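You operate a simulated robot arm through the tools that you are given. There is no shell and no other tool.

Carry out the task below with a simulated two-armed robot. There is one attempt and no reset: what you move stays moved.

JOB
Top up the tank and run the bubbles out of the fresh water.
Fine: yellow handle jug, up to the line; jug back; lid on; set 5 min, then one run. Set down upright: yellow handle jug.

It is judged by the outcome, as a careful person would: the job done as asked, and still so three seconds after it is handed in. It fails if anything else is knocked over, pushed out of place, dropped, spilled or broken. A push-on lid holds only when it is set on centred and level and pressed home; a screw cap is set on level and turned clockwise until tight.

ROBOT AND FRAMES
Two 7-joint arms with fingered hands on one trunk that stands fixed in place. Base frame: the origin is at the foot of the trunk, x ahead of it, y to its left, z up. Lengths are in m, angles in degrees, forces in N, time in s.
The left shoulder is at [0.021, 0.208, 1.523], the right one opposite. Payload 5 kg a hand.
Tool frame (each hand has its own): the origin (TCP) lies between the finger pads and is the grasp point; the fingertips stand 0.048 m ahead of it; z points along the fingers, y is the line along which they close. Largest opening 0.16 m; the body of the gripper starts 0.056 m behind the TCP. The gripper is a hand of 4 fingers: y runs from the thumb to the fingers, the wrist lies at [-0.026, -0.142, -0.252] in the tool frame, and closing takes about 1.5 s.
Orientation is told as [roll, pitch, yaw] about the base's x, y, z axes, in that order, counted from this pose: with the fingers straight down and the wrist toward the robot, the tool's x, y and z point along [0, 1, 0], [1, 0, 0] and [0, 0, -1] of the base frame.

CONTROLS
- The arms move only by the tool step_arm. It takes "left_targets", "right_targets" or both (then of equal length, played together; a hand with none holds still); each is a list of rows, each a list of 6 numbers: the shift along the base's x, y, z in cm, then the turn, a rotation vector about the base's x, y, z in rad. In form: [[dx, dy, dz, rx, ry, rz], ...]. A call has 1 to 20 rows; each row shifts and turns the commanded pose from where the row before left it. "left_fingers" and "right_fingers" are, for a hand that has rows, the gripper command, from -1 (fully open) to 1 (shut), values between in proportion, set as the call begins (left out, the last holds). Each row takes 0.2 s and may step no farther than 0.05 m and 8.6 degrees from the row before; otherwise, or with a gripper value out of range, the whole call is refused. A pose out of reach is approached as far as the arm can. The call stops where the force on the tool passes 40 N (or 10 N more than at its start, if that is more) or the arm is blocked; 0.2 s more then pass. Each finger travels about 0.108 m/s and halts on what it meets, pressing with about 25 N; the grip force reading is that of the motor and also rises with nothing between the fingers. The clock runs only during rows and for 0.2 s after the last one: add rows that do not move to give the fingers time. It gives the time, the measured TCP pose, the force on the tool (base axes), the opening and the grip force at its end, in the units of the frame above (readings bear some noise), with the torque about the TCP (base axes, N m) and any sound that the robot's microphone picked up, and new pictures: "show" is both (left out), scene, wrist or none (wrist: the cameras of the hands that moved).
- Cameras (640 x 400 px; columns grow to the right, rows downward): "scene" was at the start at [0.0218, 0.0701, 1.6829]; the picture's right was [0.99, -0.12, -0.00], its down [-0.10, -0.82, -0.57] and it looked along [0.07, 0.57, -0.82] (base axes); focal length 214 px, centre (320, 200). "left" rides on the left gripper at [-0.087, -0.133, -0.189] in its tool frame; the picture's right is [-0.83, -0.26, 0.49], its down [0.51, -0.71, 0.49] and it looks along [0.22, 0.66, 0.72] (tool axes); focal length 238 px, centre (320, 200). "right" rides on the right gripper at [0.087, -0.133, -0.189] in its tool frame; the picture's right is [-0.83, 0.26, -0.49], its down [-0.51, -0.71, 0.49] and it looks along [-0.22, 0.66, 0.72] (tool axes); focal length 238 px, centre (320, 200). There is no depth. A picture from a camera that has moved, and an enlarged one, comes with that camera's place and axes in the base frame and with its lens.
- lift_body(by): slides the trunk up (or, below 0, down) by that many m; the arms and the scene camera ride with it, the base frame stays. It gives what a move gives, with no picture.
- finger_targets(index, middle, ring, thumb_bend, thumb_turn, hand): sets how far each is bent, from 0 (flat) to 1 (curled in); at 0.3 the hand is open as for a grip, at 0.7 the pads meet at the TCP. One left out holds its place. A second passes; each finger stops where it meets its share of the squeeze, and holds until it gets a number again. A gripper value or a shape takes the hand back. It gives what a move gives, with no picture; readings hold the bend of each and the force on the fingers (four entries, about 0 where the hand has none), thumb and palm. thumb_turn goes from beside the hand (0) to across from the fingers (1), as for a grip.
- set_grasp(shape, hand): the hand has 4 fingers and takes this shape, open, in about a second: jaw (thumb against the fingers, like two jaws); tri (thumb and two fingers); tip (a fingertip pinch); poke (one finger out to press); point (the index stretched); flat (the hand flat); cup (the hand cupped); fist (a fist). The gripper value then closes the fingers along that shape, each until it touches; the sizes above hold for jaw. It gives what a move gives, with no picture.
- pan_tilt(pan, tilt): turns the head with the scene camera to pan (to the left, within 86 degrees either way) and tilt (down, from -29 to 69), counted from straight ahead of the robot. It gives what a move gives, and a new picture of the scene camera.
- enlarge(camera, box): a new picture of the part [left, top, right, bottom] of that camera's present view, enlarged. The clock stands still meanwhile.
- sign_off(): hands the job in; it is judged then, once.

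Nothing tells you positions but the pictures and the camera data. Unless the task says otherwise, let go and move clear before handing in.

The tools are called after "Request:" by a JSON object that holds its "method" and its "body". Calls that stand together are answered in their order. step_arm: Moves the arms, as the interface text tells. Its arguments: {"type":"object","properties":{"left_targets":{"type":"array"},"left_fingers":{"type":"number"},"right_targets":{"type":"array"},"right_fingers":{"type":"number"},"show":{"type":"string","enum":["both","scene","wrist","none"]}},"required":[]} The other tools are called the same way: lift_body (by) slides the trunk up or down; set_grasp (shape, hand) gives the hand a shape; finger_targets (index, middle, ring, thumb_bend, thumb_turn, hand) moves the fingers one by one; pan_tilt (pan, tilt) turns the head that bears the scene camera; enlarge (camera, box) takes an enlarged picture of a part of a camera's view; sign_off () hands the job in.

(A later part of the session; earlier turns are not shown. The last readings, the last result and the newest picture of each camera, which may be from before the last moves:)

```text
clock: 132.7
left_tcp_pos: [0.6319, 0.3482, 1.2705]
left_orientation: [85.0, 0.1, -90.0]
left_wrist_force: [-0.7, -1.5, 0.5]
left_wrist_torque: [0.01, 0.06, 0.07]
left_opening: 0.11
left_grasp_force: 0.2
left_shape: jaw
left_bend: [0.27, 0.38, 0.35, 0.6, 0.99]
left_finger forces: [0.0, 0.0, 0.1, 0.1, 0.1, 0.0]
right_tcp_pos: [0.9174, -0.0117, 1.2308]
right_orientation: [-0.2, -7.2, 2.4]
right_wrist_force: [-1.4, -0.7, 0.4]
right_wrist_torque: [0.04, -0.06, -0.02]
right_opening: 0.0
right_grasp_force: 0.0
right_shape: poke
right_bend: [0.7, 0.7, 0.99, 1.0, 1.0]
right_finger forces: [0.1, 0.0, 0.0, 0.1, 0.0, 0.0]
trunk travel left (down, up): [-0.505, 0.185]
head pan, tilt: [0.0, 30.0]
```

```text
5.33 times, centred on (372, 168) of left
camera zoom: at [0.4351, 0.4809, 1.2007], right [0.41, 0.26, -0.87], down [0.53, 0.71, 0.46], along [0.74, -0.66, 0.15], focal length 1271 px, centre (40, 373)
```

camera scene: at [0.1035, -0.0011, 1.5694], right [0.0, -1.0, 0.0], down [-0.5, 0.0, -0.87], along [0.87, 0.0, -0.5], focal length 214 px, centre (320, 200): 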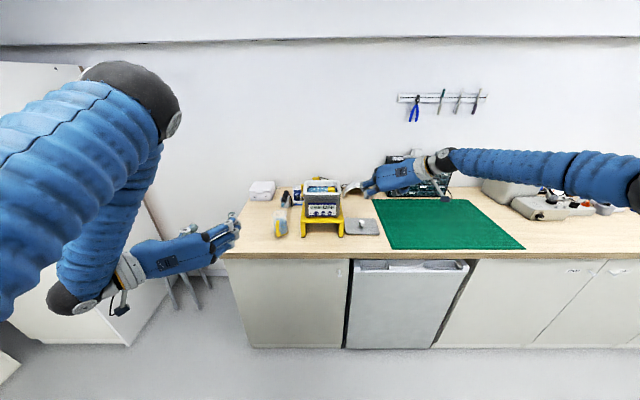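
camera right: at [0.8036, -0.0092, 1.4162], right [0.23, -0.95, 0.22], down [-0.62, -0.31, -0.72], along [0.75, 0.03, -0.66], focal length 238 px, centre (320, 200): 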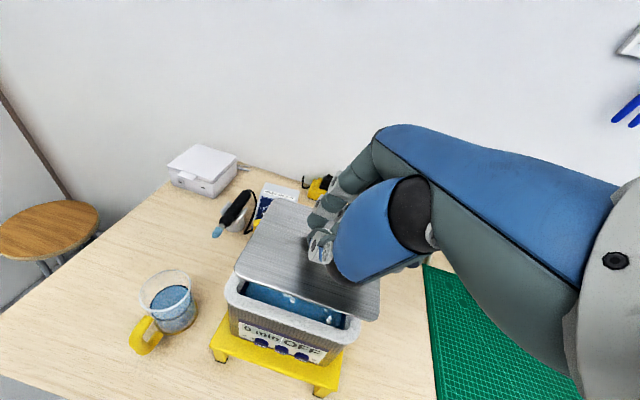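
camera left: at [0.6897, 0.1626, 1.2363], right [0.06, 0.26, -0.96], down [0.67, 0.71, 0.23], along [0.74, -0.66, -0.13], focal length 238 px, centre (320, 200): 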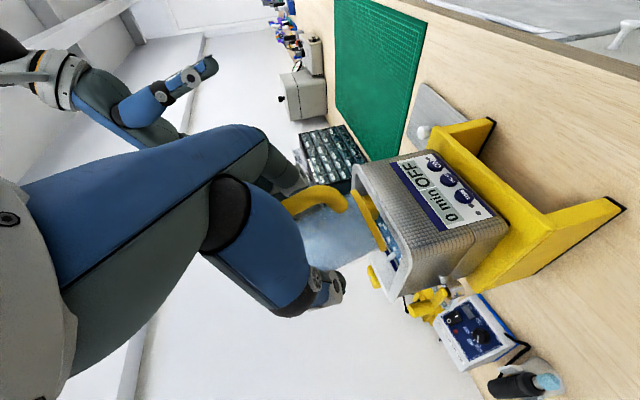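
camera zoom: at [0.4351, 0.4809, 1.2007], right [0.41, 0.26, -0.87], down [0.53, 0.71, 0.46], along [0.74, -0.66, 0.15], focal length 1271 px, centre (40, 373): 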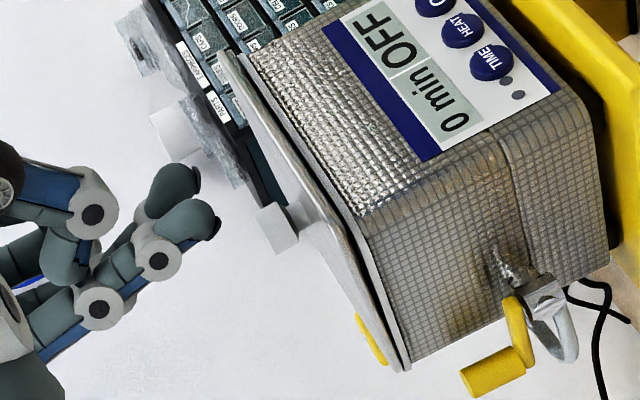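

The fingertips are above the lid between its knob and near edge. Pressing down there gently.

Request:
{"method": "step_arm", "body": {"right_targets": [[0, 0, -1.2, 0, 0, 0], [0, 0, -1.0, 0, 0, 0], [0, 0, -0.5, 0, 0, 0], [0, 0, -0.3, 0, 0, 0], [0, 0, -0.3, 0, 0, 0], [0, 0, -0.3, 0, 0, 0], [0, 0, 0, 0, 0, 0]], "show": "none"}}

Request:
{"method": "enlarge", "body": {"camera": "left", "box": [345, 130, 400, 205]}}

Request:
{"method": "enlarge", "body": {"camera": "scene", "box": [295, 190, 355, 235]}}

```text
clock: 134.3
left_tcp_pos: [0.6325, 0.3496, 1.2694]
left_orientation: [84.9, 0.0, -89.9]
left_wrist_force: [-0.5, 0.1, 0.7]
left_wrist_torque: [-0.01, -0.02, 0.02]
left_opening: 0.1098
left_grasp_force: 0.0
left_shape: jaw
left_bend: [0.27, 0.38, 0.35, 0.6, 0.99]
left_finger forces: [0.1, 0.0, 0.0, 0.0, 0.0, 0.0]
right_tcp_pos: [0.9183, -0.0101, 1.192]
right_orientation: [-0.3, -7.1, 2.4]
right_wrist_force: [-0.2, -0.3, -0.1]
right_wrist_torque: [0.01, 0.03, 0.03]
right_opening: 0.0003
right_grasp_force: 0.0
right_shape: poke
right_bend: [0.7, 0.7, 0.99, 1.0, 1.0]
right_finger forces: [0.0, 0.1, 0.0, 0.1, 0.0, 0.1]
trunk travel left (down, up): [-0.505, 0.185]
head pan, tilt: [0.0, 30.0]
```

```text
5.33 times, centred on (372, 168) of left
camera zoom: at [0.4363, 0.4819, 1.1998], right [0.41, 0.26, -0.87], down [0.53, 0.71, 0.46], along [0.74, -0.66, 0.15], focal length 1271 px, centre (40, 373)
```

zoom: 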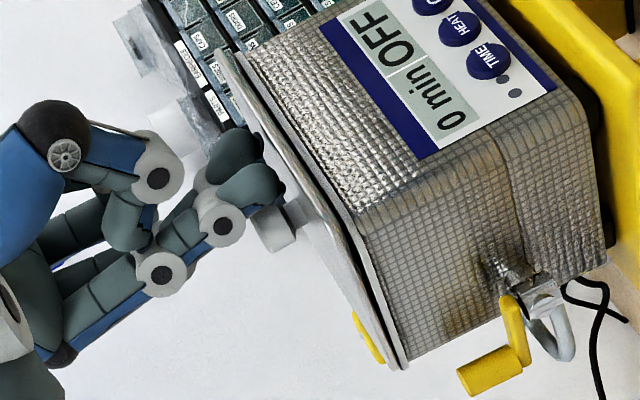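

```text
8.89 times, centred on (325, 212) of scene
camera zoom: at [0.1035, -0.0011, 1.6994], right [0.0, -1.0, 0.0], down [-0.5, 0.0, -0.87], along [0.87, 0.0, -0.5], focal length 1906 px, centre (276, 89)
```

zoom: 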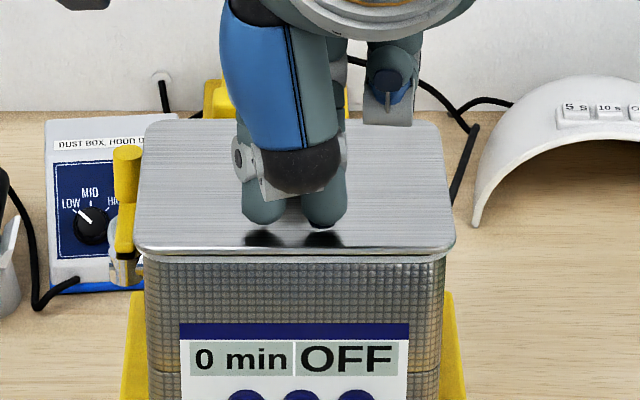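

The tips are about 3 mm off the lid. Continuing down until I feel about 30 N.

Request:
{"method": "step_arm", "body": {"right_targets": [[0, 0, -0.2, 0, 0, 0], [0, 0, -0.2, 0, 0, 0], [0, 0, -0.2, 0, 0, 0], [0, 0, -0.2, 0, 0, 0], [0, 0, 0, 0, 0, 0]], "show": "none"}}

Request:
{"method": "enlarge", "body": {"camera": "left", "box": [345, 130, 400, 205]}}

```text
clock: 135.5
left_tcp_pos: [0.6322, 0.3501, 1.2705]
left_orientation: [85.1, 0.0, -89.9]
left_wrist_force: [-0.1, -0.2, -1.1]
left_wrist_torque: [0.01, 0.02, 0.0]
left_opening: 0.1098
left_grasp_force: 0.0
left_shape: jaw
left_bend: [0.27, 0.38, 0.35, 0.6, 0.99]
left_finger forces: [0.0, 0.0, 0.0, 0.1, 0.0, 0.0]
right_tcp_pos: [0.9195, -0.009, 1.1903]
right_orientation: [-0.2, -7.6, 2.4]
right_wrist_force: [4.7, 1.9, 29.9]
right_wrist_torque: [-0.64, -0.27, 0.14]
right_opening: 0.0001
right_grasp_force: 0.0
right_shape: poke
right_bend: [0.7, 0.7, 0.99, 1.0, 1.0]
right_finger forces: [0.0, 30.6, 0.1, 0.0, 0.0, 0.1]
trunk travel left (down, up): [-0.505, 0.185]
head pan, tilt: [0.0, 30.0]
```

```text
5.33 times, centred on (372, 168) of left
camera zoom: at [0.4348, 0.4823, 1.2005], right [0.41, 0.26, -0.87], down [0.53, 0.71, 0.46], along [0.74, -0.66, 0.16], focal length 1271 px, centre (40, 373)
```

zoom: 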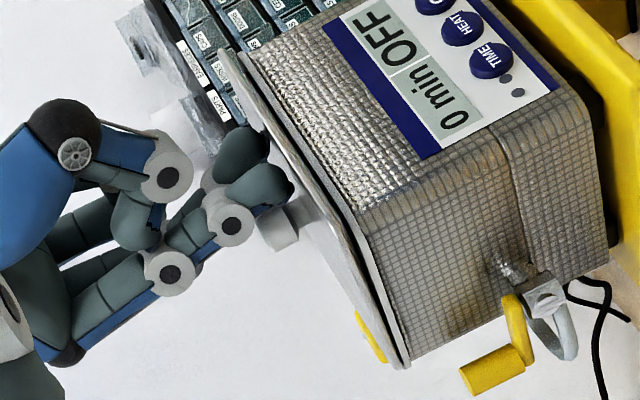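

Request:
{"method": "enlarge", "body": {"camera": "left", "box": [352, 130, 377, 158]}}

Request:
{"method": "enlarge", "body": {"camera": "left", "box": [365, 165, 395, 200]}}

Request:
{"method": "enlarge", "body": {"camera": "scene", "box": [307, 212, 347, 222]}}

```text
14.29 times, centred on (364, 144) of left
camera zoom: at [0.4348, 0.4823, 1.2005], right [0.41, 0.26, -0.87], down [0.53, 0.71, 0.46], along [0.74, -0.66, 0.16], focal length 3405 px, centre (-316, 1000)
```

zoom: 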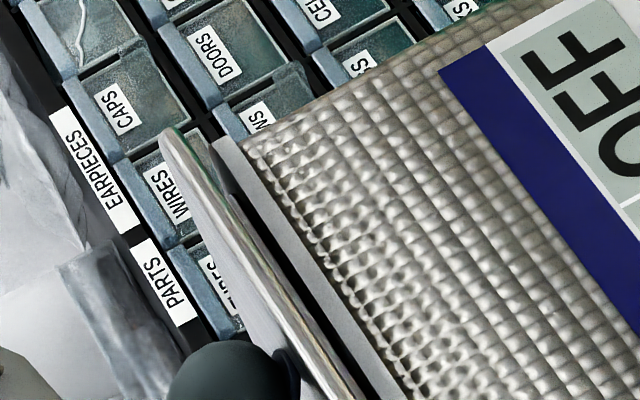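

```text
11.43 times, centred on (380, 182) of left
camera zoom: at [0.4348, 0.4823, 1.2005], right [0.41, 0.26, -0.87], down [0.53, 0.71, 0.46], along [0.74, -0.66, 0.16], focal length 2724 px, centre (-366, 400)
```

zoom: 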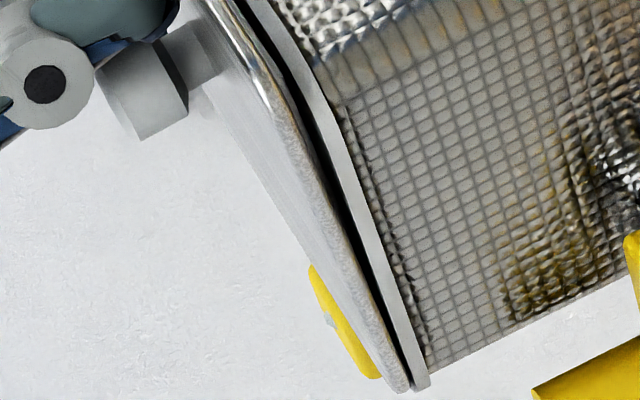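

```text
16.00 times, centred on (327, 217) of scene
camera zoom: at [0.1013, -0.0006, 1.6997], right [0.0, -1.0, 0.0], down [-0.5, 0.0, -0.87], along [0.87, 0.0, -0.5], focal length 3432 px, centre (208, -72)
```

zoom: 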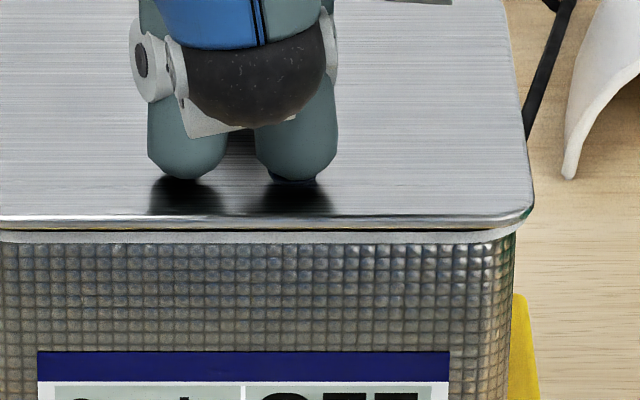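

Pressing with 30 N doesn't close the near side, and the gap is about 6 mm at the near edge against 3 mm at the far edge. The lid's inner lip is probably catching on the near rim because the lid sits a few millimetres too near. With light pressure I'll nudge it forwards so that lip can drop in.

Request:
{"method": "step_arm", "body": {"right_targets": [[0, 0, 0.3, 0, 0, 0], [0.2, 0, 0, 0, 0, 0], [0.2, 0, 0, 0, 0, 0], [0.2, 0, 0, 0, 0, 0], [0, 0, 0, 0, 0, 0]], "show": "none"}}

Request:
{"method": "enlarge", "body": {"camera": "left", "box": [365, 165, 395, 200]}}

Request:
{"method": "enlarge", "body": {"camera": "left", "box": [352, 130, 377, 158]}}

```text
clock: 136.7
left_tcp_pos: [0.6319, 0.3505, 1.2702]
left_orientation: [85.1, 0.0, -90.0]
left_wrist_force: [0.0, -0.2, 0.2]
left_wrist_torque: [0.03, -0.02, 0.01]
left_opening: 0.11
left_grasp_force: 0.1
left_shape: jaw
left_bend: [0.27, 0.38, 0.35, 0.6, 0.99]
left_finger forces: [0.1, 0.1, 0.0, 0.0, 0.0, 0.1]
right_tcp_pos: [0.9229, -0.0091, 1.1889]
right_orientation: [-0.2, -7.3, 2.4]
right_wrist_force: [-1.5, 5.9, 27.2]
right_wrist_torque: [-0.37, 0.11, -0.07]
right_opening: 0.0
right_grasp_force: 0.1
right_shape: poke
right_bend: [0.7, 0.7, 0.99, 1.0, 1.0]
right_finger forces: [0.0, 27.8, 0.1, 0.1, 0.1, 0.0]
trunk travel left (down, up): [-0.505, 0.185]
head pan, tilt: [0.0, 30.0]
```

```text
11.43 times, centred on (380, 182) of left
camera zoom: at [0.4341, 0.4827, 1.2004], right [0.41, 0.26, -0.87], down [0.53, 0.71, 0.46], along [0.74, -0.66, 0.16], focal length 2724 px, centre (-366, 400)
```

zoom: 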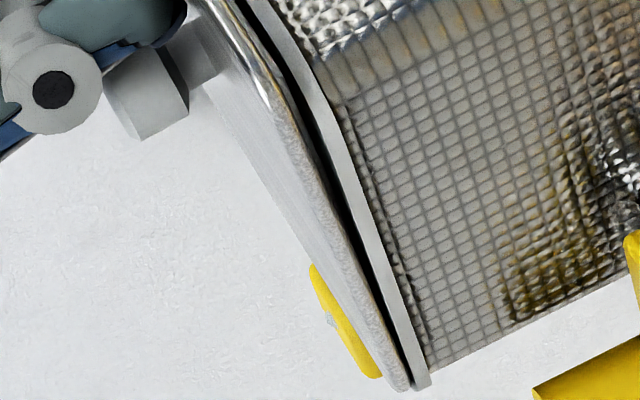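

```text
14.29 times, centred on (364, 144) of left
camera zoom: at [0.4341, 0.4827, 1.2004], right [0.41, 0.26, -0.87], down [0.53, 0.71, 0.46], along [0.74, -0.66, 0.16], focal length 3405 px, centre (-316, 1000)
```

zoom: 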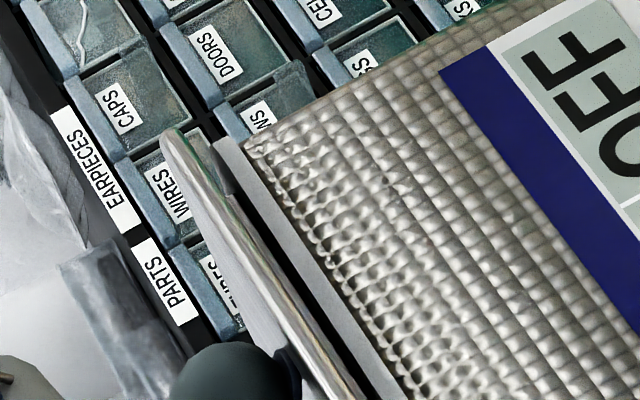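

Request:
{"method": "enlarge", "body": {"camera": "scene", "box": [307, 212, 347, 222]}}

Request:
{"method": "enlarge", "body": {"camera": "right", "box": [150, 150, 420, 350]}}

```text
16.00 times, centred on (327, 217) of scene
camera zoom: at [0.1005, -0.0001, 1.6996], right [0.0, -1.0, 0.0], down [-0.5, 0.0, -0.87], along [0.87, 0.0, -0.5], focal length 3432 px, centre (208, -72)
```

zoom: 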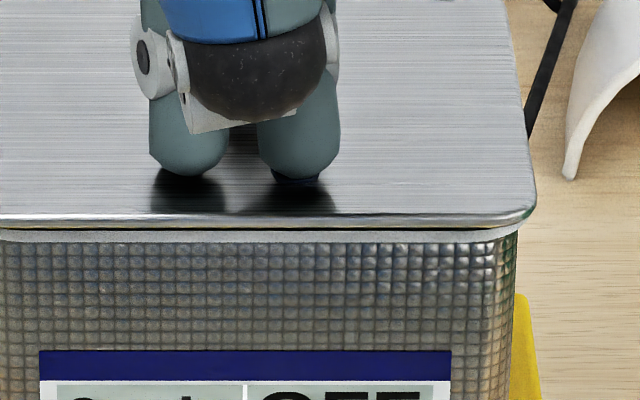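

```text
2.00 times, centred on (285, 250) of right
camera zoom: at [0.7626, 0.072, 1.3582], right [0.23, -0.82, 0.52], down [-0.62, -0.53, -0.58], along [0.75, -0.19, -0.63], focal length 477 px, centre (390, 100)
```

zoom: 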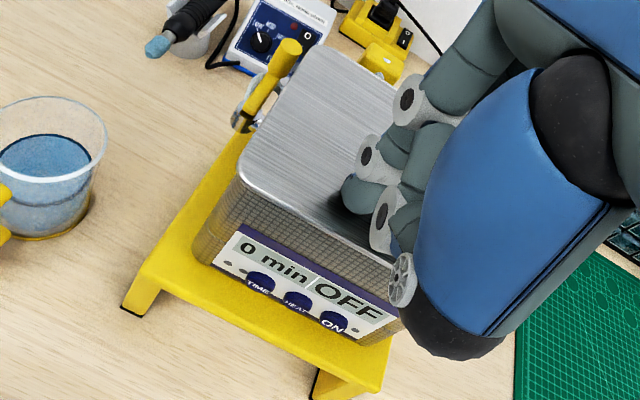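

Request:
{"method": "enlarge", "body": {"camera": "left", "box": [375, 180, 395, 200]}}

Request:
{"method": "enlarge", "body": {"camera": "left", "box": [362, 160, 382, 180]}}

```text
16.00 times, centred on (385, 190) of left
camera zoom: at [0.4341, 0.4827, 1.2004], right [0.41, 0.26, -0.87], down [0.53, 0.71, 0.46], along [0.74, -0.66, 0.16], focal length 3814 px, centre (-720, 360)
```

zoom: 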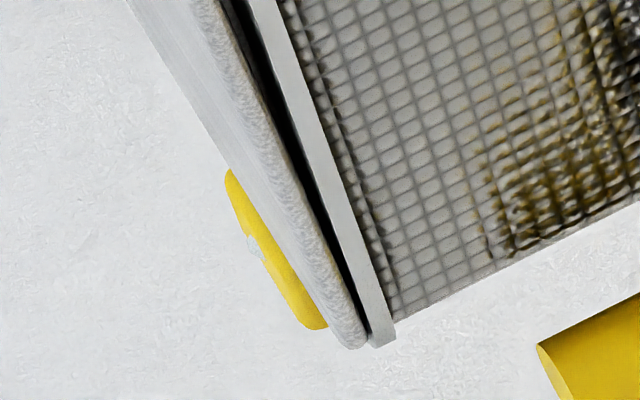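

```text
16.00 times, centred on (372, 170) of left
camera zoom: at [0.4341, 0.4827, 1.2004], right [0.41, 0.26, -0.87], down [0.53, 0.71, 0.46], along [0.74, -0.66, 0.16], focal length 3814 px, centre (-512, 680)
```

zoom: 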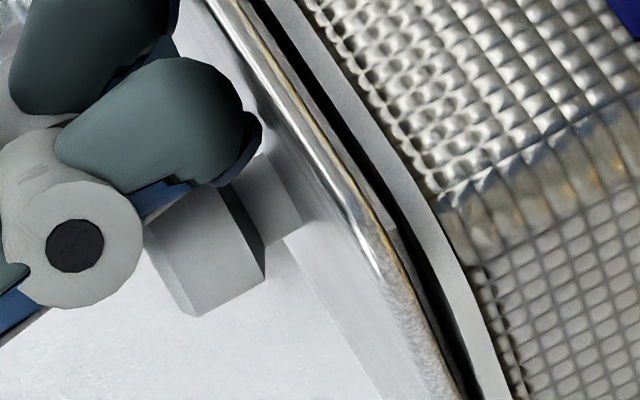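

I need a closer look at the seam to understand what the lid rests on. I'll lift the right hand away and bring the left wrist camera closer at rim height.

Request:
{"method": "step_arm", "body": {"right_targets": [[0, 0, 1, 0, 0, 0], [0, 0, 3, 0, 0, 0], [-1, -2, 3, 0, 0, 0], [-2, -4, 1, 0, 0, 0], [-2, -4, 1, 0, 0, 0], [-2, -4, 1, 0, 0, 0], [-2, -4, 0, 0, 0, 0]], "left_targets": [[0, 0, 0, 0, 0, 0], [0, 0, 0, 0, 0, 0], [0, 0, 0, 0, 0, 0], [2, -2, -0.5, 0, 0, 0], [3, -3, -1, 0, 0, 0], [3, -3, -1, 0, 0, 0], [3, -3, -1, 0, 0, 0]], "show": "wrist"}}

Request:
{"method": "enlarge", "body": {"camera": "left", "box": [340, 80, 480, 220]}}

```text
clock: 138.3
left_tcp_pos: [0.7435, 0.2358, 1.2364]
left_orientation: [84.9, 0.3, -90.0]
left_wrist_force: [-0.6, -2.2, 0.5]
left_wrist_torque: [0.07, 0.04, 0.19]
left_opening: 0.11
left_grasp_force: 0.1
left_shape: jaw
left_bend: [0.27, 0.38, 0.35, 0.6, 0.99]
left_finger forces: [0.0, 0.0, 0.0, 0.0, 0.1, 0.1]
right_tcp_pos: [0.8345, -0.1903, 1.2848]
right_orientation: [0.1, -7.0, 2.4]
right_wrist_force: [-1.2, -0.4, -1.4]
right_wrist_torque: [0.15, -0.04, 0.04]
right_opening: 0.0001
right_grasp_force: 0.0
right_shape: poke
right_bend: [0.7, 0.7, 0.99, 1.0, 1.0]
right_finger forces: [0.1, 0.0, 0.0, 0.0, 0.0, 0.1]
trunk travel left (down, up): [-0.505, 0.185]
head pan, tilt: [0.0, 30.0]
camera right: at [0.6749, -0.1104, 1.4559], right [0.23, -0.83, 0.51], down [-0.62, -0.53, -0.58], along [0.75, -0.19, -0.64], focal length 238 px, centre (320, 200)
camera left: at [0.5468, 0.3691, 1.167], right [0.41, 0.26, -0.87], down [0.53, 0.71, 0.46], along [0.74, -0.66, 0.15], focal length 238 px, centre (320, 200)
```

right: 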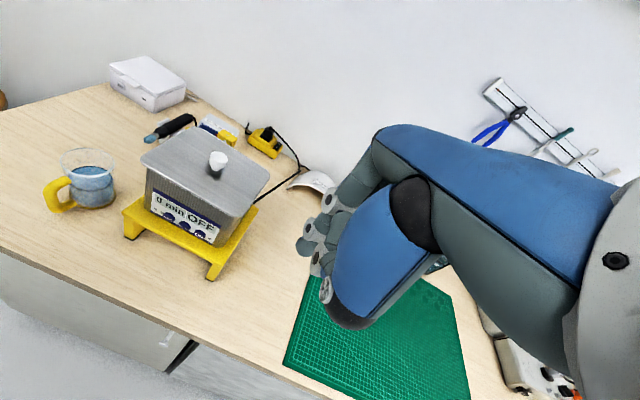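
left: 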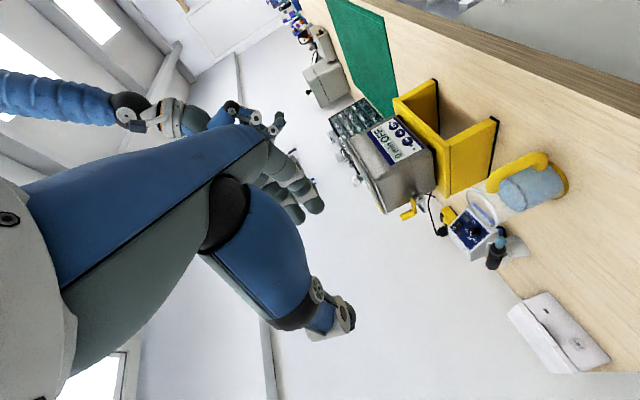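

```text
2.86 times, centred on (410, 150) of left
camera zoom: at [0.5468, 0.3691, 1.167], right [0.41, 0.26, -0.87], down [0.53, 0.71, 0.46], along [0.74, -0.66, 0.15], focal length 681 px, centre (63, 343)
```

zoom: 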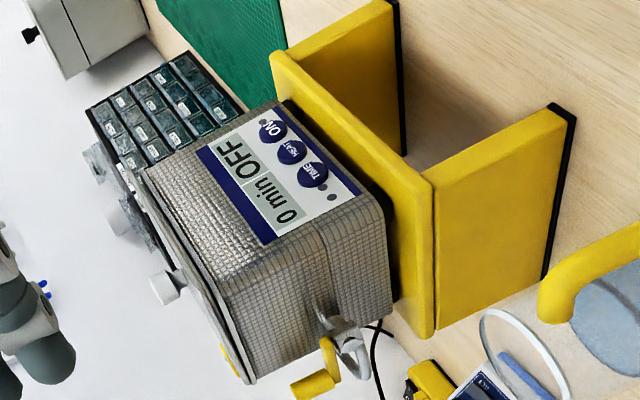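

Request:
{"method": "enlarge", "body": {"camera": "left", "box": [345, 130, 375, 160]}}

Request:
{"method": "enlarge", "body": {"camera": "left", "box": [358, 155, 388, 185]}}

Request:
{"method": "enlarge", "body": {"camera": "left", "box": [370, 182, 400, 215]}}

Request:
{"method": "enlarge", "body": {"camera": "right", "box": [120, 110, 280, 250]}}

```text
13.33 times, centred on (360, 145) of left
camera zoom: at [0.5468, 0.3691, 1.167], right [0.41, 0.26, -0.87], down [0.53, 0.71, 0.46], along [0.74, -0.66, 0.15], focal length 3178 px, centre (-213, 933)
```

zoom: 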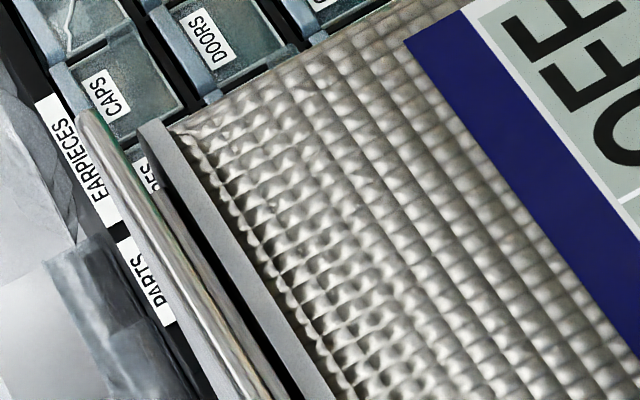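

```text
13.33 times, centred on (373, 170) of left
camera zoom: at [0.5468, 0.3691, 1.167], right [0.41, 0.26, -0.87], down [0.53, 0.71, 0.46], along [0.74, -0.66, 0.15], focal length 3178 px, centre (-387, 600)
```

zoom: 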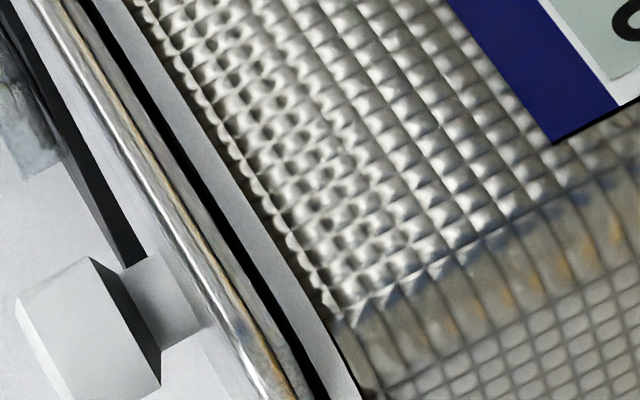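

```text
12.12 times, centred on (385, 198) of left
camera zoom: at [0.5468, 0.3691, 1.167], right [0.41, 0.26, -0.87], down [0.53, 0.71, 0.46], along [0.74, -0.66, 0.15], focal length 2889 px, centre (-468, 218)
```

zoom: 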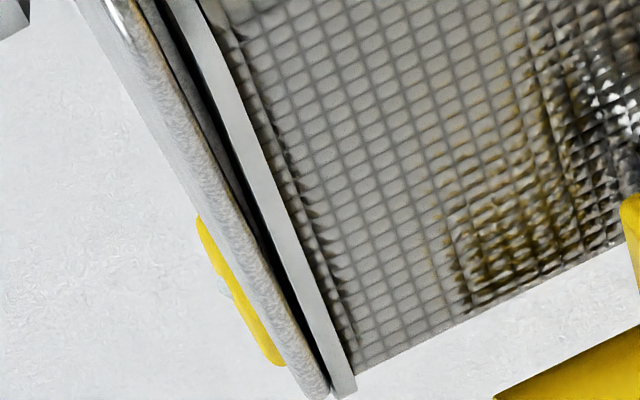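

```text
2.86 times, centred on (200, 180) of right
camera zoom: at [0.6749, -0.1104, 1.4559], right [0.23, -0.83, 0.51], down [-0.62, -0.53, -0.58], along [0.75, -0.19, -0.64], focal length 681 px, centre (663, 257)
```

zoom: 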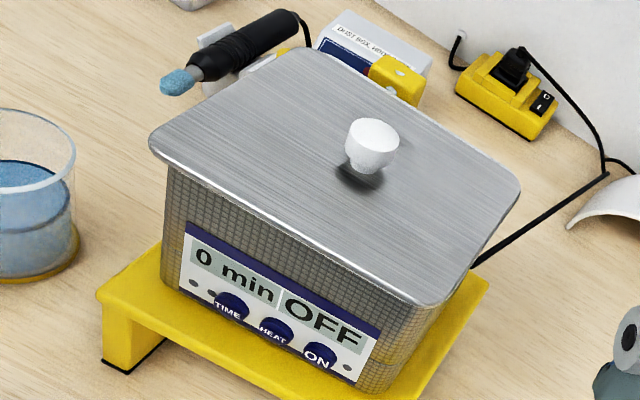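

The seam confirms it: the far edge is nearly down but the near lip rides on the rim, so the lid needs to go a few millimetres forward. I'll push its knob gently forwards with the fingertips.

Request:
{"method": "step_arm", "body": {"right_targets": [[1.5, 3.6, 0, 0, 0, 0], [1.6, 3.6, 0, 0, 0, 0], [1.7, 3.6, -1, 0, 0, 0], [1.7, 3.6, -2, 0, 0, 0], [1.5, 3.6, -2.5, 0, 0, 0], [0, 0, -1.5, 0, 0, 0], [0, 0, -1.0, 0, 0, 0], [0, 0, 0, 0, 0, 0]], "show": "none"}}

Request:
{"method": "enlarge", "body": {"camera": "scene", "box": [295, 190, 355, 235]}}

Request:
{"method": "enlarge", "body": {"camera": "left", "box": [335, 120, 395, 200]}}

```text
clock: 140.1
left_tcp_pos: [0.7443, 0.2394, 1.2367]
left_orientation: [85.0, -0.1, -89.9]
left_wrist_force: [0.7, -0.4, -0.3]
left_wrist_torque: [0.02, -0.03, 0.03]
left_opening: 0.1096
left_grasp_force: 0.1
left_shape: jaw
left_bend: [0.27, 0.38, 0.35, 0.6, 0.99]
left_finger forces: [0.0, 0.0, 0.0, 0.0, 0.0, 0.1]
right_tcp_pos: [0.9161, -0.0096, 1.2089]
right_orientation: [0.0, -7.2, 2.3]
right_wrist_force: [0.0, -1.0, -1.1]
right_wrist_torque: [0.02, 0.0, 0.03]
right_opening: 0.0002
right_grasp_force: 0.0
right_shape: poke
right_bend: [0.7, 0.7, 0.99, 1.0, 1.0]
right_finger forces: [0.1, 0.0, 0.1, 0.0, 0.0, 0.1]
trunk travel left (down, up): [-0.505, 0.185]
head pan, tilt: [0.0, 30.0]
```

```text
8.89 times, centred on (325, 212) of scene
camera zoom: at [0.1037, -0.0012, 1.6994], right [0.0, -1.0, 0.0], down [-0.5, 0.0, -0.87], along [0.87, 0.0, -0.5], focal length 1906 px, centre (276, 89)
```

zoom: 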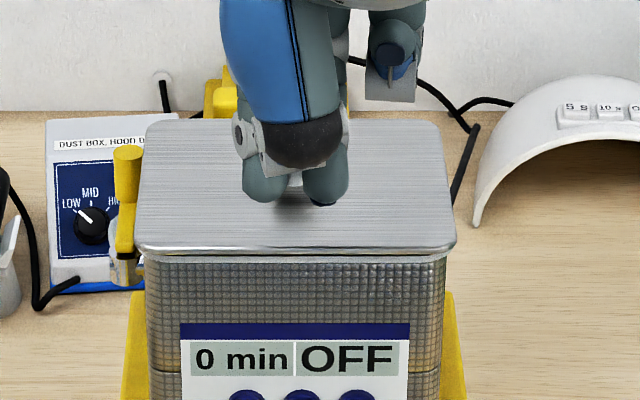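

```text
5.00 times, centred on (365, 160) of left
camera zoom: at [0.5462, 0.3726, 1.1661], right [0.41, 0.26, -0.87], down [0.53, 0.71, 0.46], along [0.74, -0.66, 0.15], focal length 1192 px, centre (95, 400)
```

zoom: 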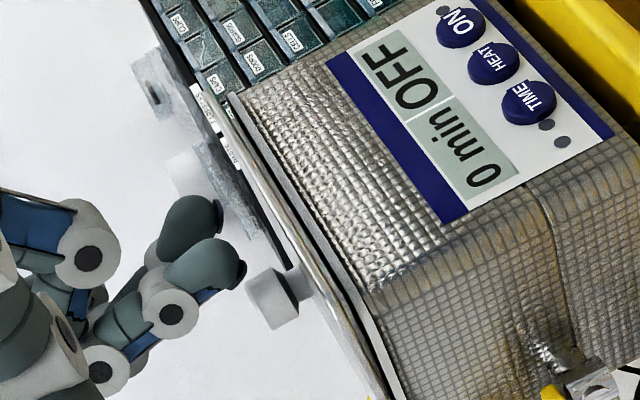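

Request:
{"method": "step_arm", "body": {"right_targets": [[0.3, 0, -0.4, 0, 0, 0], [0.5, 0, 0, 0, 0, 0], [0.5, 0, 0, 0, 0, 0], [0.4, 0, 0, 0, 0, 0], [0.3, 0, 0, 0, 0, 0], [0.3, 0, 0, 0, 0, 0], [0, 0, 0, 0, 0, 0]], "show": "none"}}

Request:
{"method": "enlarge", "body": {"camera": "left", "box": [335, 120, 395, 200]}}

Request:
{"method": "enlarge", "body": {"camera": "scene", "box": [295, 190, 355, 235]}}

```text
clock: 141.7
left_tcp_pos: [0.7435, 0.2403, 1.2362]
left_orientation: [85.0, 0.0, -90.0]
left_wrist_force: [-0.2, 0.5, 0.1]
left_wrist_torque: [0.01, 0.02, 0.0]
left_opening: 0.1098
left_grasp_force: 0.1
left_shape: jaw
left_bend: [0.27, 0.38, 0.35, 0.6, 0.99]
left_finger forces: [0.0, 0.0, 0.1, 0.1, 0.0, 0.1]
right_tcp_pos: [0.9383, -0.0106, 1.204]
right_orientation: [-0.1, -7.1, 2.3]
right_wrist_force: [-0.6, 0.7, 0.3]
right_wrist_torque: [-0.01, 0.01, 0.0]
right_opening: 0.0
right_grasp_force: 0.0
right_shape: poke
right_bend: [0.7, 0.7, 0.99, 1.0, 1.0]
right_finger forces: [0.1, 0.0, 0.1, 0.0, 0.0, 0.1]
trunk travel left (down, up): [-0.505, 0.185]
head pan, tilt: [0.0, 30.0]
```

```text
5.00 times, centred on (365, 160) of left
camera zoom: at [0.5464, 0.3725, 1.166], right [0.41, 0.26, -0.87], down [0.53, 0.71, 0.46], along [0.74, -0.66, 0.15], focal length 1192 px, centre (95, 400)
```

zoom: 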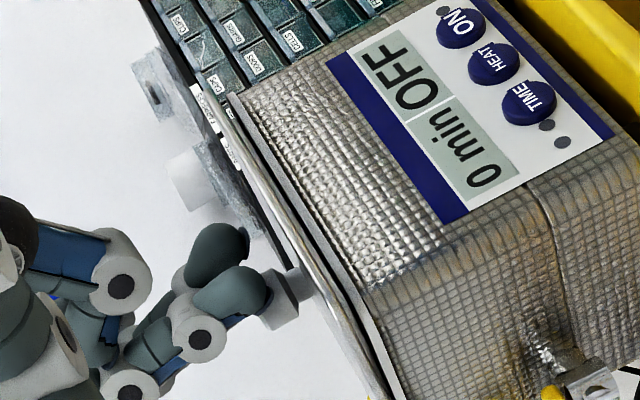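

```text
8.89 times, centred on (325, 212) of scene
camera zoom: at [0.1037, -0.0011, 1.6993], right [0.0, -1.0, 0.0], down [-0.5, 0.0, -0.87], along [0.87, 0.0, -0.5], focal length 1906 px, centre (276, 89)
```

zoom: 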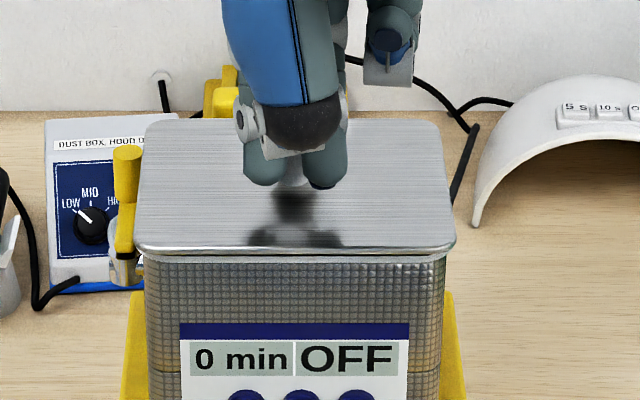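

Request:
{"method": "step_arm", "body": {"right_targets": [[0.3, 0, 0, 0, 0, 0], [0.3, 0, 0, 0, 0, 0], [0.2, 0, 0, 0, 0, 0], [0.2, 0, 0, 0, 0, 0], [0, 0, 0, 0, 0, 0]], "show": "none"}}

Request:
{"method": "enlarge", "body": {"camera": "left", "box": [335, 120, 395, 200]}}

```text
clock: 142.9
left_tcp_pos: [0.7447, 0.2401, 1.2345]
left_orientation: [85.0, -0.1, -90.0]
left_wrist_force: [0.3, -0.1, -0.6]
left_wrist_torque: [-0.02, 0.02, 0.01]
left_opening: 0.1099
left_grasp_force: 0.0
left_shape: jaw
left_bend: [0.27, 0.38, 0.35, 0.6, 0.99]
left_finger forces: [0.0, 0.1, 0.0, 0.0, 0.0, 0.0]
right_tcp_pos: [0.9481, -0.011, 1.205]
right_orientation: [0.0, -7.1, 2.3]
right_wrist_force: [0.3, -0.1, -0.3]
right_wrist_torque: [0.02, -0.04, 0.03]
right_opening: 0.0002
right_grasp_force: 0.1
right_shape: poke
right_bend: [0.7, 0.7, 0.99, 1.0, 1.0]
right_finger forces: [0.1, 0.1, 0.1, 0.0, 0.1, 0.0]
trunk travel left (down, up): [-0.505, 0.185]
head pan, tilt: [0.0, 30.0]
```

```text
5.00 times, centred on (365, 160) of left
camera zoom: at [0.5464, 0.3725, 1.166], right [0.41, 0.26, -0.87], down [0.53, 0.71, 0.46], along [0.74, -0.66, 0.15], focal length 1192 px, centre (95, 400)
```

zoom: 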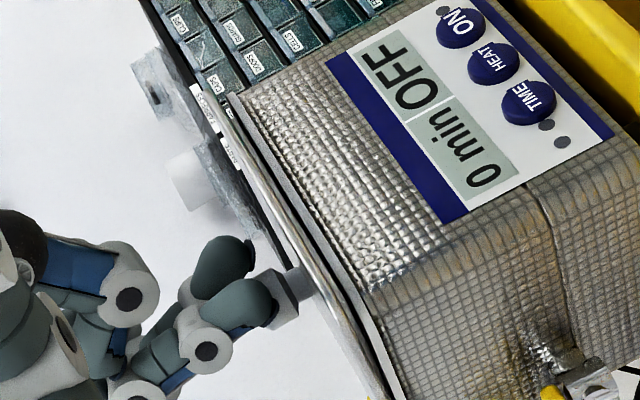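

Request:
{"method": "step_arm", "body": {"right_targets": [[0.2, 0, 0, 0, 0, 0], [0.2, 0, 0, 0, 0, 0], [0.2, 0, 0, 0, 0, 0], [0, 0, 0, 0, 0, 0]], "show": "none"}}

Request:
{"method": "enlarge", "body": {"camera": "left", "box": [335, 120, 395, 200]}}

```text
clock: 143.9
left_tcp_pos: [0.7435, 0.2397, 1.2358]
left_orientation: [85.0, 0.0, -89.9]
left_wrist_force: [0.2, -0.5, -0.9]
left_wrist_torque: [0.0, 0.01, 0.0]
left_opening: 0.1098
left_grasp_force: 0.0
left_shape: jaw
left_bend: [0.27, 0.38, 0.35, 0.6, 0.99]
left_finger forces: [0.1, 0.1, 0.1, 0.0, 0.0, 0.0]
right_tcp_pos: [0.953, -0.0111, 1.2025]
right_orientation: [-0.1, -7.1, 2.2]
right_wrist_force: [-0.9, -0.7, -0.1]
right_wrist_torque: [-0.01, 0.04, -0.03]
right_opening: 0.0001
right_grasp_force: 0.0
right_shape: poke
right_bend: [0.7, 0.7, 0.99, 1.0, 1.0]
right_finger forces: [0.1, 0.4, 0.0, 0.0, 0.1, 0.0]
trunk travel left (down, up): [-0.505, 0.185]
head pan, tilt: [0.0, 30.0]
```

```text
5.00 times, centred on (365, 160) of left
camera zoom: at [0.5464, 0.3725, 1.166], right [0.41, 0.26, -0.87], down [0.53, 0.71, 0.46], along [0.74, -0.66, 0.15], focal length 1192 px, centre (95, 400)
```

zoom: 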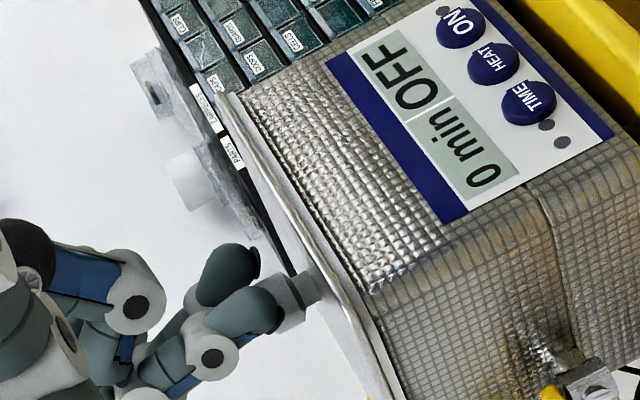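

The lid has dropped: the dark gap along the near edge is gone. I'll zoom in on the seam to confirm.

Request:
{"method": "enlarge", "body": {"camera": "left", "box": [345, 130, 375, 160]}}

Request:
{"method": "enlarge", "body": {"camera": "left", "box": [370, 182, 400, 215]}}

Request:
{"method": "enlarge", "body": {"camera": "scene", "box": [300, 195, 350, 228]}}

```text
13.33 times, centred on (360, 145) of left
camera zoom: at [0.5464, 0.3725, 1.166], right [0.41, 0.26, -0.87], down [0.53, 0.71, 0.46], along [0.74, -0.66, 0.15], focal length 3178 px, centre (-213, 933)
```

zoom: 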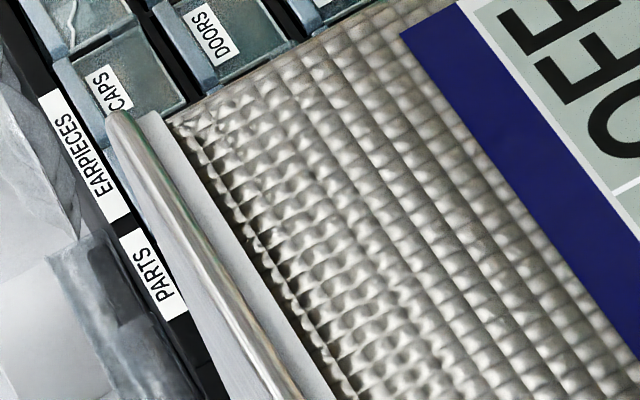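

```text
12.12 times, centred on (385, 198) of left
camera zoom: at [0.5464, 0.3725, 1.166], right [0.41, 0.26, -0.87], down [0.53, 0.71, 0.46], along [0.74, -0.66, 0.15], focal length 2889 px, centre (-468, 218)
```

zoom: 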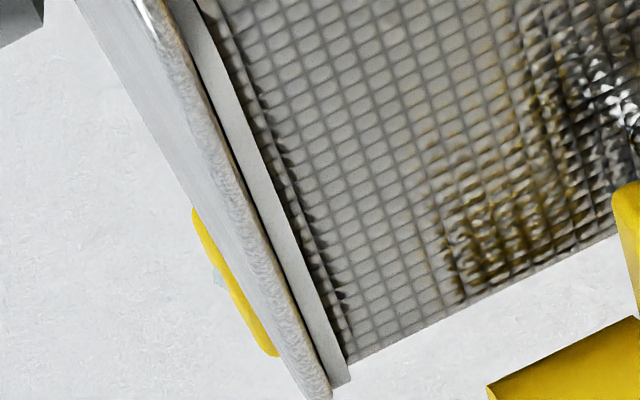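

```text
12.12 times, centred on (325, 212) of scene
camera zoom: at [0.1039, -0.0011, 1.6993], right [0.0, -1.0, 0.0], down [-0.5, 0.0, -0.87], along [0.87, 0.0, -0.5], focal length 2600 px, centre (259, 61)
```

zoom: 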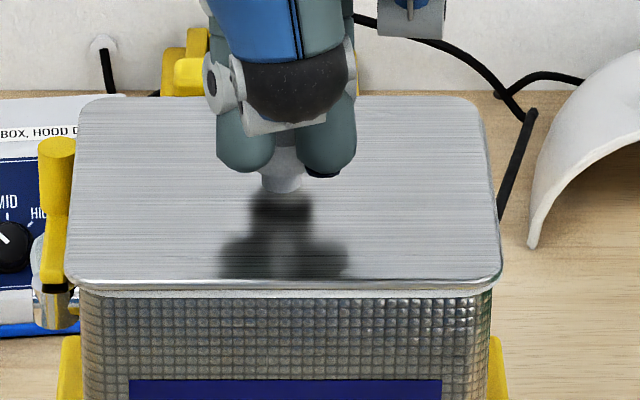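

The lid is now flush with the rim all round. To press it home I'll back off the knob slightly and push down on the plate right beside it.

Request:
{"method": "step_arm", "body": {"right_targets": [[-0.4, 0, 0, 0, 0, 0], [-0.4, 0, 0, 0, 0, 0], [0, 0, -0.4, 0, 0, 0], [0, 0, -0.4, 0, 0, 0], [0, 0, -0.3, 0, 0, 0], [0, 0, -0.3, 0, 0, 0], [0, 0, -0.2, 0, 0, 0], [0, 0, 0, 0, 0, 0]], "show": "none"}}

```text
clock: 145.7
left_tcp_pos: [0.7415, 0.2391, 1.2371]
left_orientation: [85.1, 0.0, -90.0]
left_wrist_force: [-0.2, -0.2, 0.2]
left_wrist_torque: [-0.01, 0.02, 0.02]
left_opening: 0.1099
left_grasp_force: 0.1
left_shape: jaw
left_bend: [0.27, 0.38, 0.35, 0.6, 0.99]
left_finger forces: [0.1, 0.0, 0.0, 0.0, 0.1, 0.0]
right_tcp_pos: [0.9465, -0.0109, 1.1912]
right_orientation: [0.0, -7.6, 2.4]
right_wrist_force: [4.6, -4.7, 21.0]
right_wrist_torque: [-0.31, -0.84, -0.13]
right_opening: 0.0
right_grasp_force: 0.1
right_shape: poke
right_bend: [0.7, 0.7, 0.99, 1.0, 1.0]
right_finger forces: [0.0, 19.7, 0.0, 0.0, 0.1, 0.1]
trunk travel left (down, up): [-0.505, 0.185]
head pan, tilt: [0.0, 30.0]
```

Request:
{"method": "step_arm", "body": {"right_targets": [[0, 0, -0.2, 0, 0, 0], [0, 0, 0, 0, 0, 0], [0, 0, 0.5, 0, 0, 0], [0, 0, 1, 0, 0, 0], [0, 0, 3, 0, 0, 0], [0, 0, 2, 0, 0, 0], [0, 0, 0, 0, 0, 0]], "show": "none"}}

Request:
{"method": "enlarge", "body": {"camera": "left", "box": [335, 120, 395, 200]}}

Request:
{"method": "enlarge", "body": {"camera": "left", "box": [370, 182, 400, 215]}}

Request:
{"method": "enlarge", "body": {"camera": "scene", "box": [300, 195, 350, 228]}}

```text
clock: 147.3
left_tcp_pos: [0.744, 0.2391, 1.2347]
left_orientation: [84.9, 0.0, -90.0]
left_wrist_force: [0.1, 0.2, -0.3]
left_wrist_torque: [0.01, 0.02, -0.01]
left_opening: 0.1099
left_grasp_force: 0.0
left_shape: jaw
left_bend: [0.27, 0.38, 0.35, 0.6, 0.99]
left_finger forces: [0.0, 0.0, 0.0, 0.0, 0.0, 0.0]
right_tcp_pos: [0.947, -0.0089, 1.2493]
right_orientation: [-0.1, -6.9, 2.4]
right_wrist_force: [0.3, -0.7, 0.8]
right_wrist_torque: [-0.01, 0.04, 0.02]
right_opening: 0.0002
right_grasp_force: 0.1
right_shape: poke
right_bend: [0.7, 0.7, 0.99, 1.0, 1.0]
right_finger forces: [0.0, 0.0, 0.0, 0.1, 0.0, 0.0]
trunk travel left (down, up): [-0.505, 0.185]
head pan, tilt: [0.0, 30.0]
```

```text
5.00 times, centred on (365, 160) of left
camera zoom: at [0.5469, 0.3728, 1.1656], right [0.41, 0.26, -0.87], down [0.53, 0.71, 0.46], along [0.74, -0.66, 0.15], focal length 1192 px, centre (95, 400)
```

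zoom: 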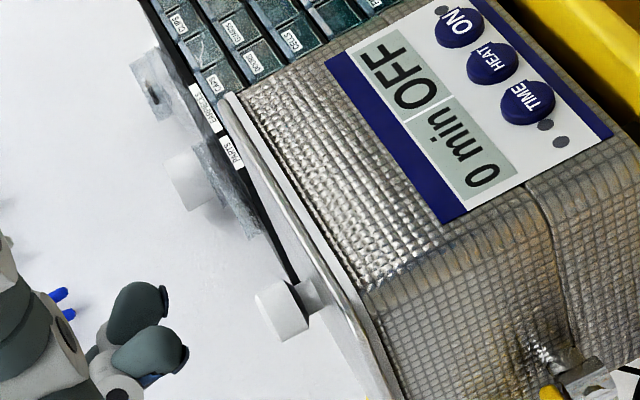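

```text
12.12 times, centred on (385, 198) of left
camera zoom: at [0.5469, 0.3728, 1.1656], right [0.41, 0.26, -0.87], down [0.53, 0.71, 0.46], along [0.74, -0.66, 0.15], focal length 2889 px, centre (-468, 218)
```

zoom: 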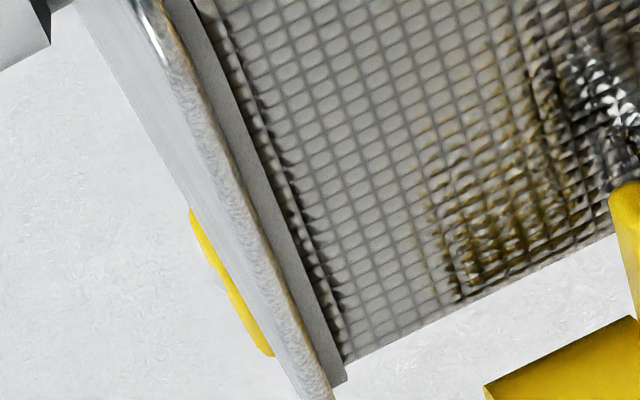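

```text
12.12 times, centred on (325, 212) of scene
camera zoom: at [0.1046, -0.0008, 1.6992], right [0.0, -1.0, 0.0], down [-0.5, 0.0, -0.87], along [0.87, 0.0, -0.5], focal length 2600 px, centre (259, 61)
```

zoom: 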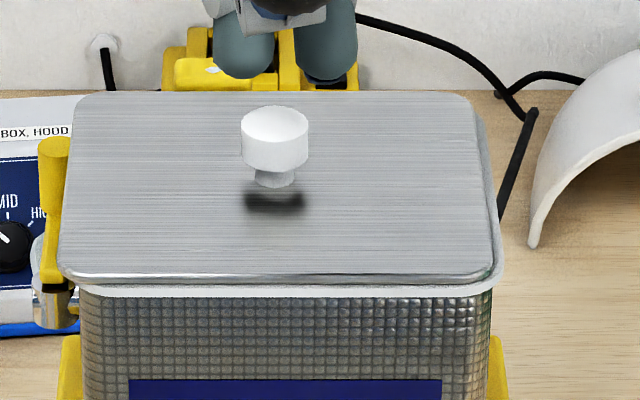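

The lid is seated and flush, and its near edge lines up with the rim, but the press shifted it about 4 mm to the left. I'll nudge the knob back to the right by a few millimetres, approaching from its left side.

Request:
{"method": "step_arm", "body": {"right_targets": [[0.7, 1.8, 0, 0, -0.03, 0], [0.7, 1.8, 0, 0, -0.03, 0], [0.8, 2.0, 0, 0, -0.027, 0], [0, 0, 0, 0, 0, 0]], "show": "none"}}

Request:
{"method": "enlarge", "body": {"camera": "scene", "box": [300, 185, 350, 225]}}

Request:
{"method": "enlarge", "body": {"camera": "left", "box": [320, 120, 400, 220]}}

```text
clock: 148.3
left_tcp_pos: [0.743, 0.2391, 1.2362]
left_orientation: [85.1, 0.0, -90.1]
left_wrist_force: [-0.6, -0.8, -0.1]
left_wrist_torque: [0.03, 0.0, -0.01]
left_opening: 0.1098
left_grasp_force: 0.0
left_shape: jaw
left_bend: [0.27, 0.38, 0.35, 0.6, 0.99]
left_finger forces: [0.0, 0.1, 0.1, 0.1, 0.1, 0.0]
right_tcp_pos: [0.9696, 0.0457, 1.2497]
right_orientation: [-0.3, -12.1, 2.4]
right_wrist_force: [0.2, -0.6, -0.2]
right_wrist_torque: [0.01, 0.01, -0.01]
right_opening: 0.0
right_grasp_force: 0.0
right_shape: poke
right_bend: [0.7, 0.7, 0.99, 1.0, 1.0]
right_finger forces: [0.1, 0.0, 0.0, 0.0, 0.0, 0.0]
trunk travel left (down, up): [-0.505, 0.185]
head pan, tilt: [0.0, 30.0]
```

```text
10.00 times, centred on (325, 205) of scene
camera zoom: at [0.1038, -0.0016, 1.6993], right [0.0, -1.0, 0.0], down [-0.5, 0.0, -0.87], along [0.87, 0.0, -0.5], focal length 2145 px, centre (270, 150)
```

zoom: 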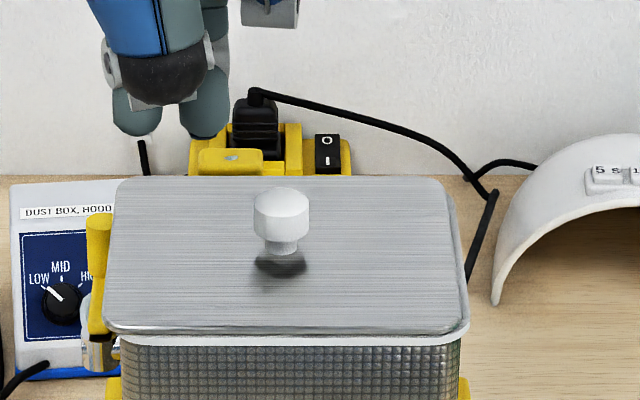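

```text
4.00 times, centred on (360, 170) of left
camera zoom: at [0.5465, 0.3722, 1.1661], right [0.41, 0.26, -0.87], down [0.53, 0.71, 0.46], along [0.74, -0.66, 0.15], focal length 953 px, centre (160, 320)
```

zoom: 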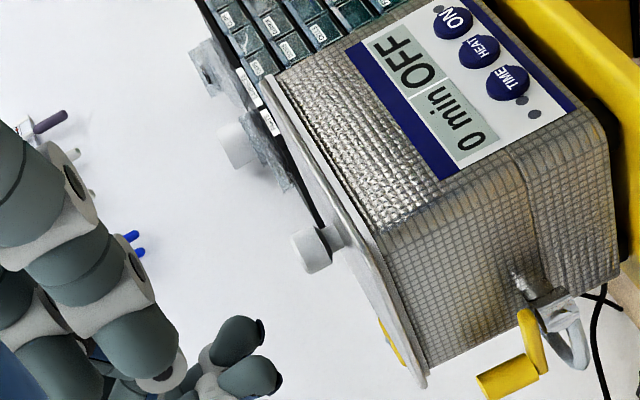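

Request:
{"method": "step_arm", "body": {"right_targets": [[0, 0, -1.5, 0, 0, 0], [0, 0, -1.5, 0, 0, 0], [0, 0, -1.2, 0, 0, 0], [0, -0.4, 0, 0, 0, 0], [0, -0.3, 0, 0, 0, 0], [0, -0.2, 0, 0, 0, 0], [0, 0, 0, 0, 0, 0]], "show": "none"}}

Request:
{"method": "enlarge", "body": {"camera": "scene", "box": [300, 185, 350, 225]}}

Request:
{"method": "enlarge", "body": {"camera": "left", "box": [320, 120, 400, 220]}}

```text
clock: 149.9
left_tcp_pos: [0.7439, 0.24, 1.2354]
left_orientation: [85.0, 0.0, -90.1]
left_wrist_force: [0.3, 0.1, -0.5]
left_wrist_torque: [-0.02, 0.01, 0.01]
left_opening: 0.1098
left_grasp_force: 0.0
left_shape: jaw
left_bend: [0.27, 0.38, 0.35, 0.6, 0.99]
left_finger forces: [0.1, 0.0, 0.0, 0.0, 0.1, 0.1]
right_tcp_pos: [0.9675, 0.0356, 1.2069]
right_orientation: [-0.4, -12.0, 2.4]
right_wrist_force: [0.3, 0.0, 0.2]
right_wrist_torque: [-0.02, 0.02, 0.0]
right_opening: 0.0002
right_grasp_force: 0.1
right_shape: poke
right_bend: [0.7, 0.7, 0.99, 1.0, 1.0]
right_finger forces: [0.1, 0.0, 0.0, 0.0, 0.1, 0.1]
trunk travel left (down, up): [-0.505, 0.185]
head pan, tilt: [0.0, 30.0]
```

```text
10.00 times, centred on (325, 205) of scene
camera zoom: at [0.1038, -0.0011, 1.6993], right [0.0, -1.0, 0.0], down [-0.5, 0.0, -0.87], along [0.87, 0.0, -0.5], focal length 2145 px, centre (270, 150)
```

zoom: 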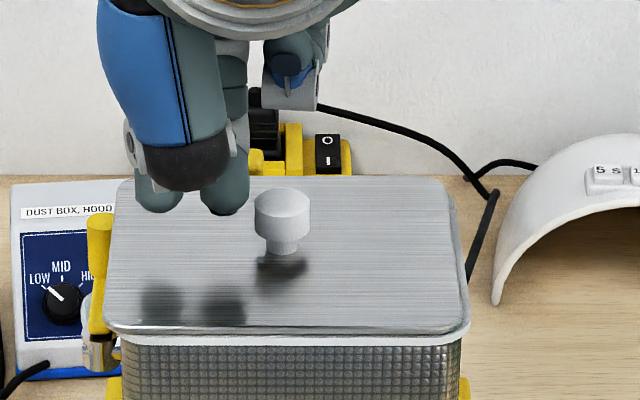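

```text
4.00 times, centred on (360, 170) of left
camera zoom: at [0.5464, 0.3725, 1.166], right [0.41, 0.26, -0.87], down [0.53, 0.71, 0.46], along [0.74, -0.66, 0.15], focal length 953 px, centre (160, 320)
```

zoom: 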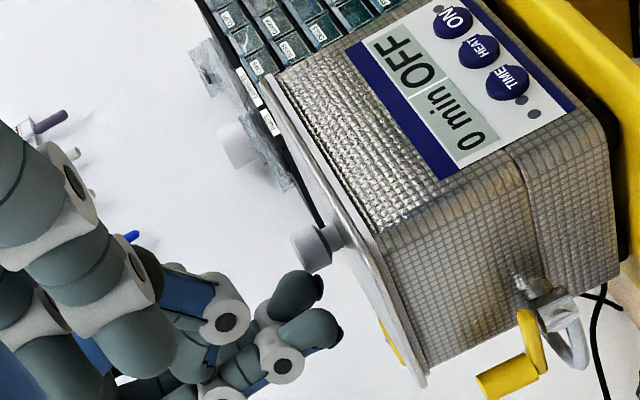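

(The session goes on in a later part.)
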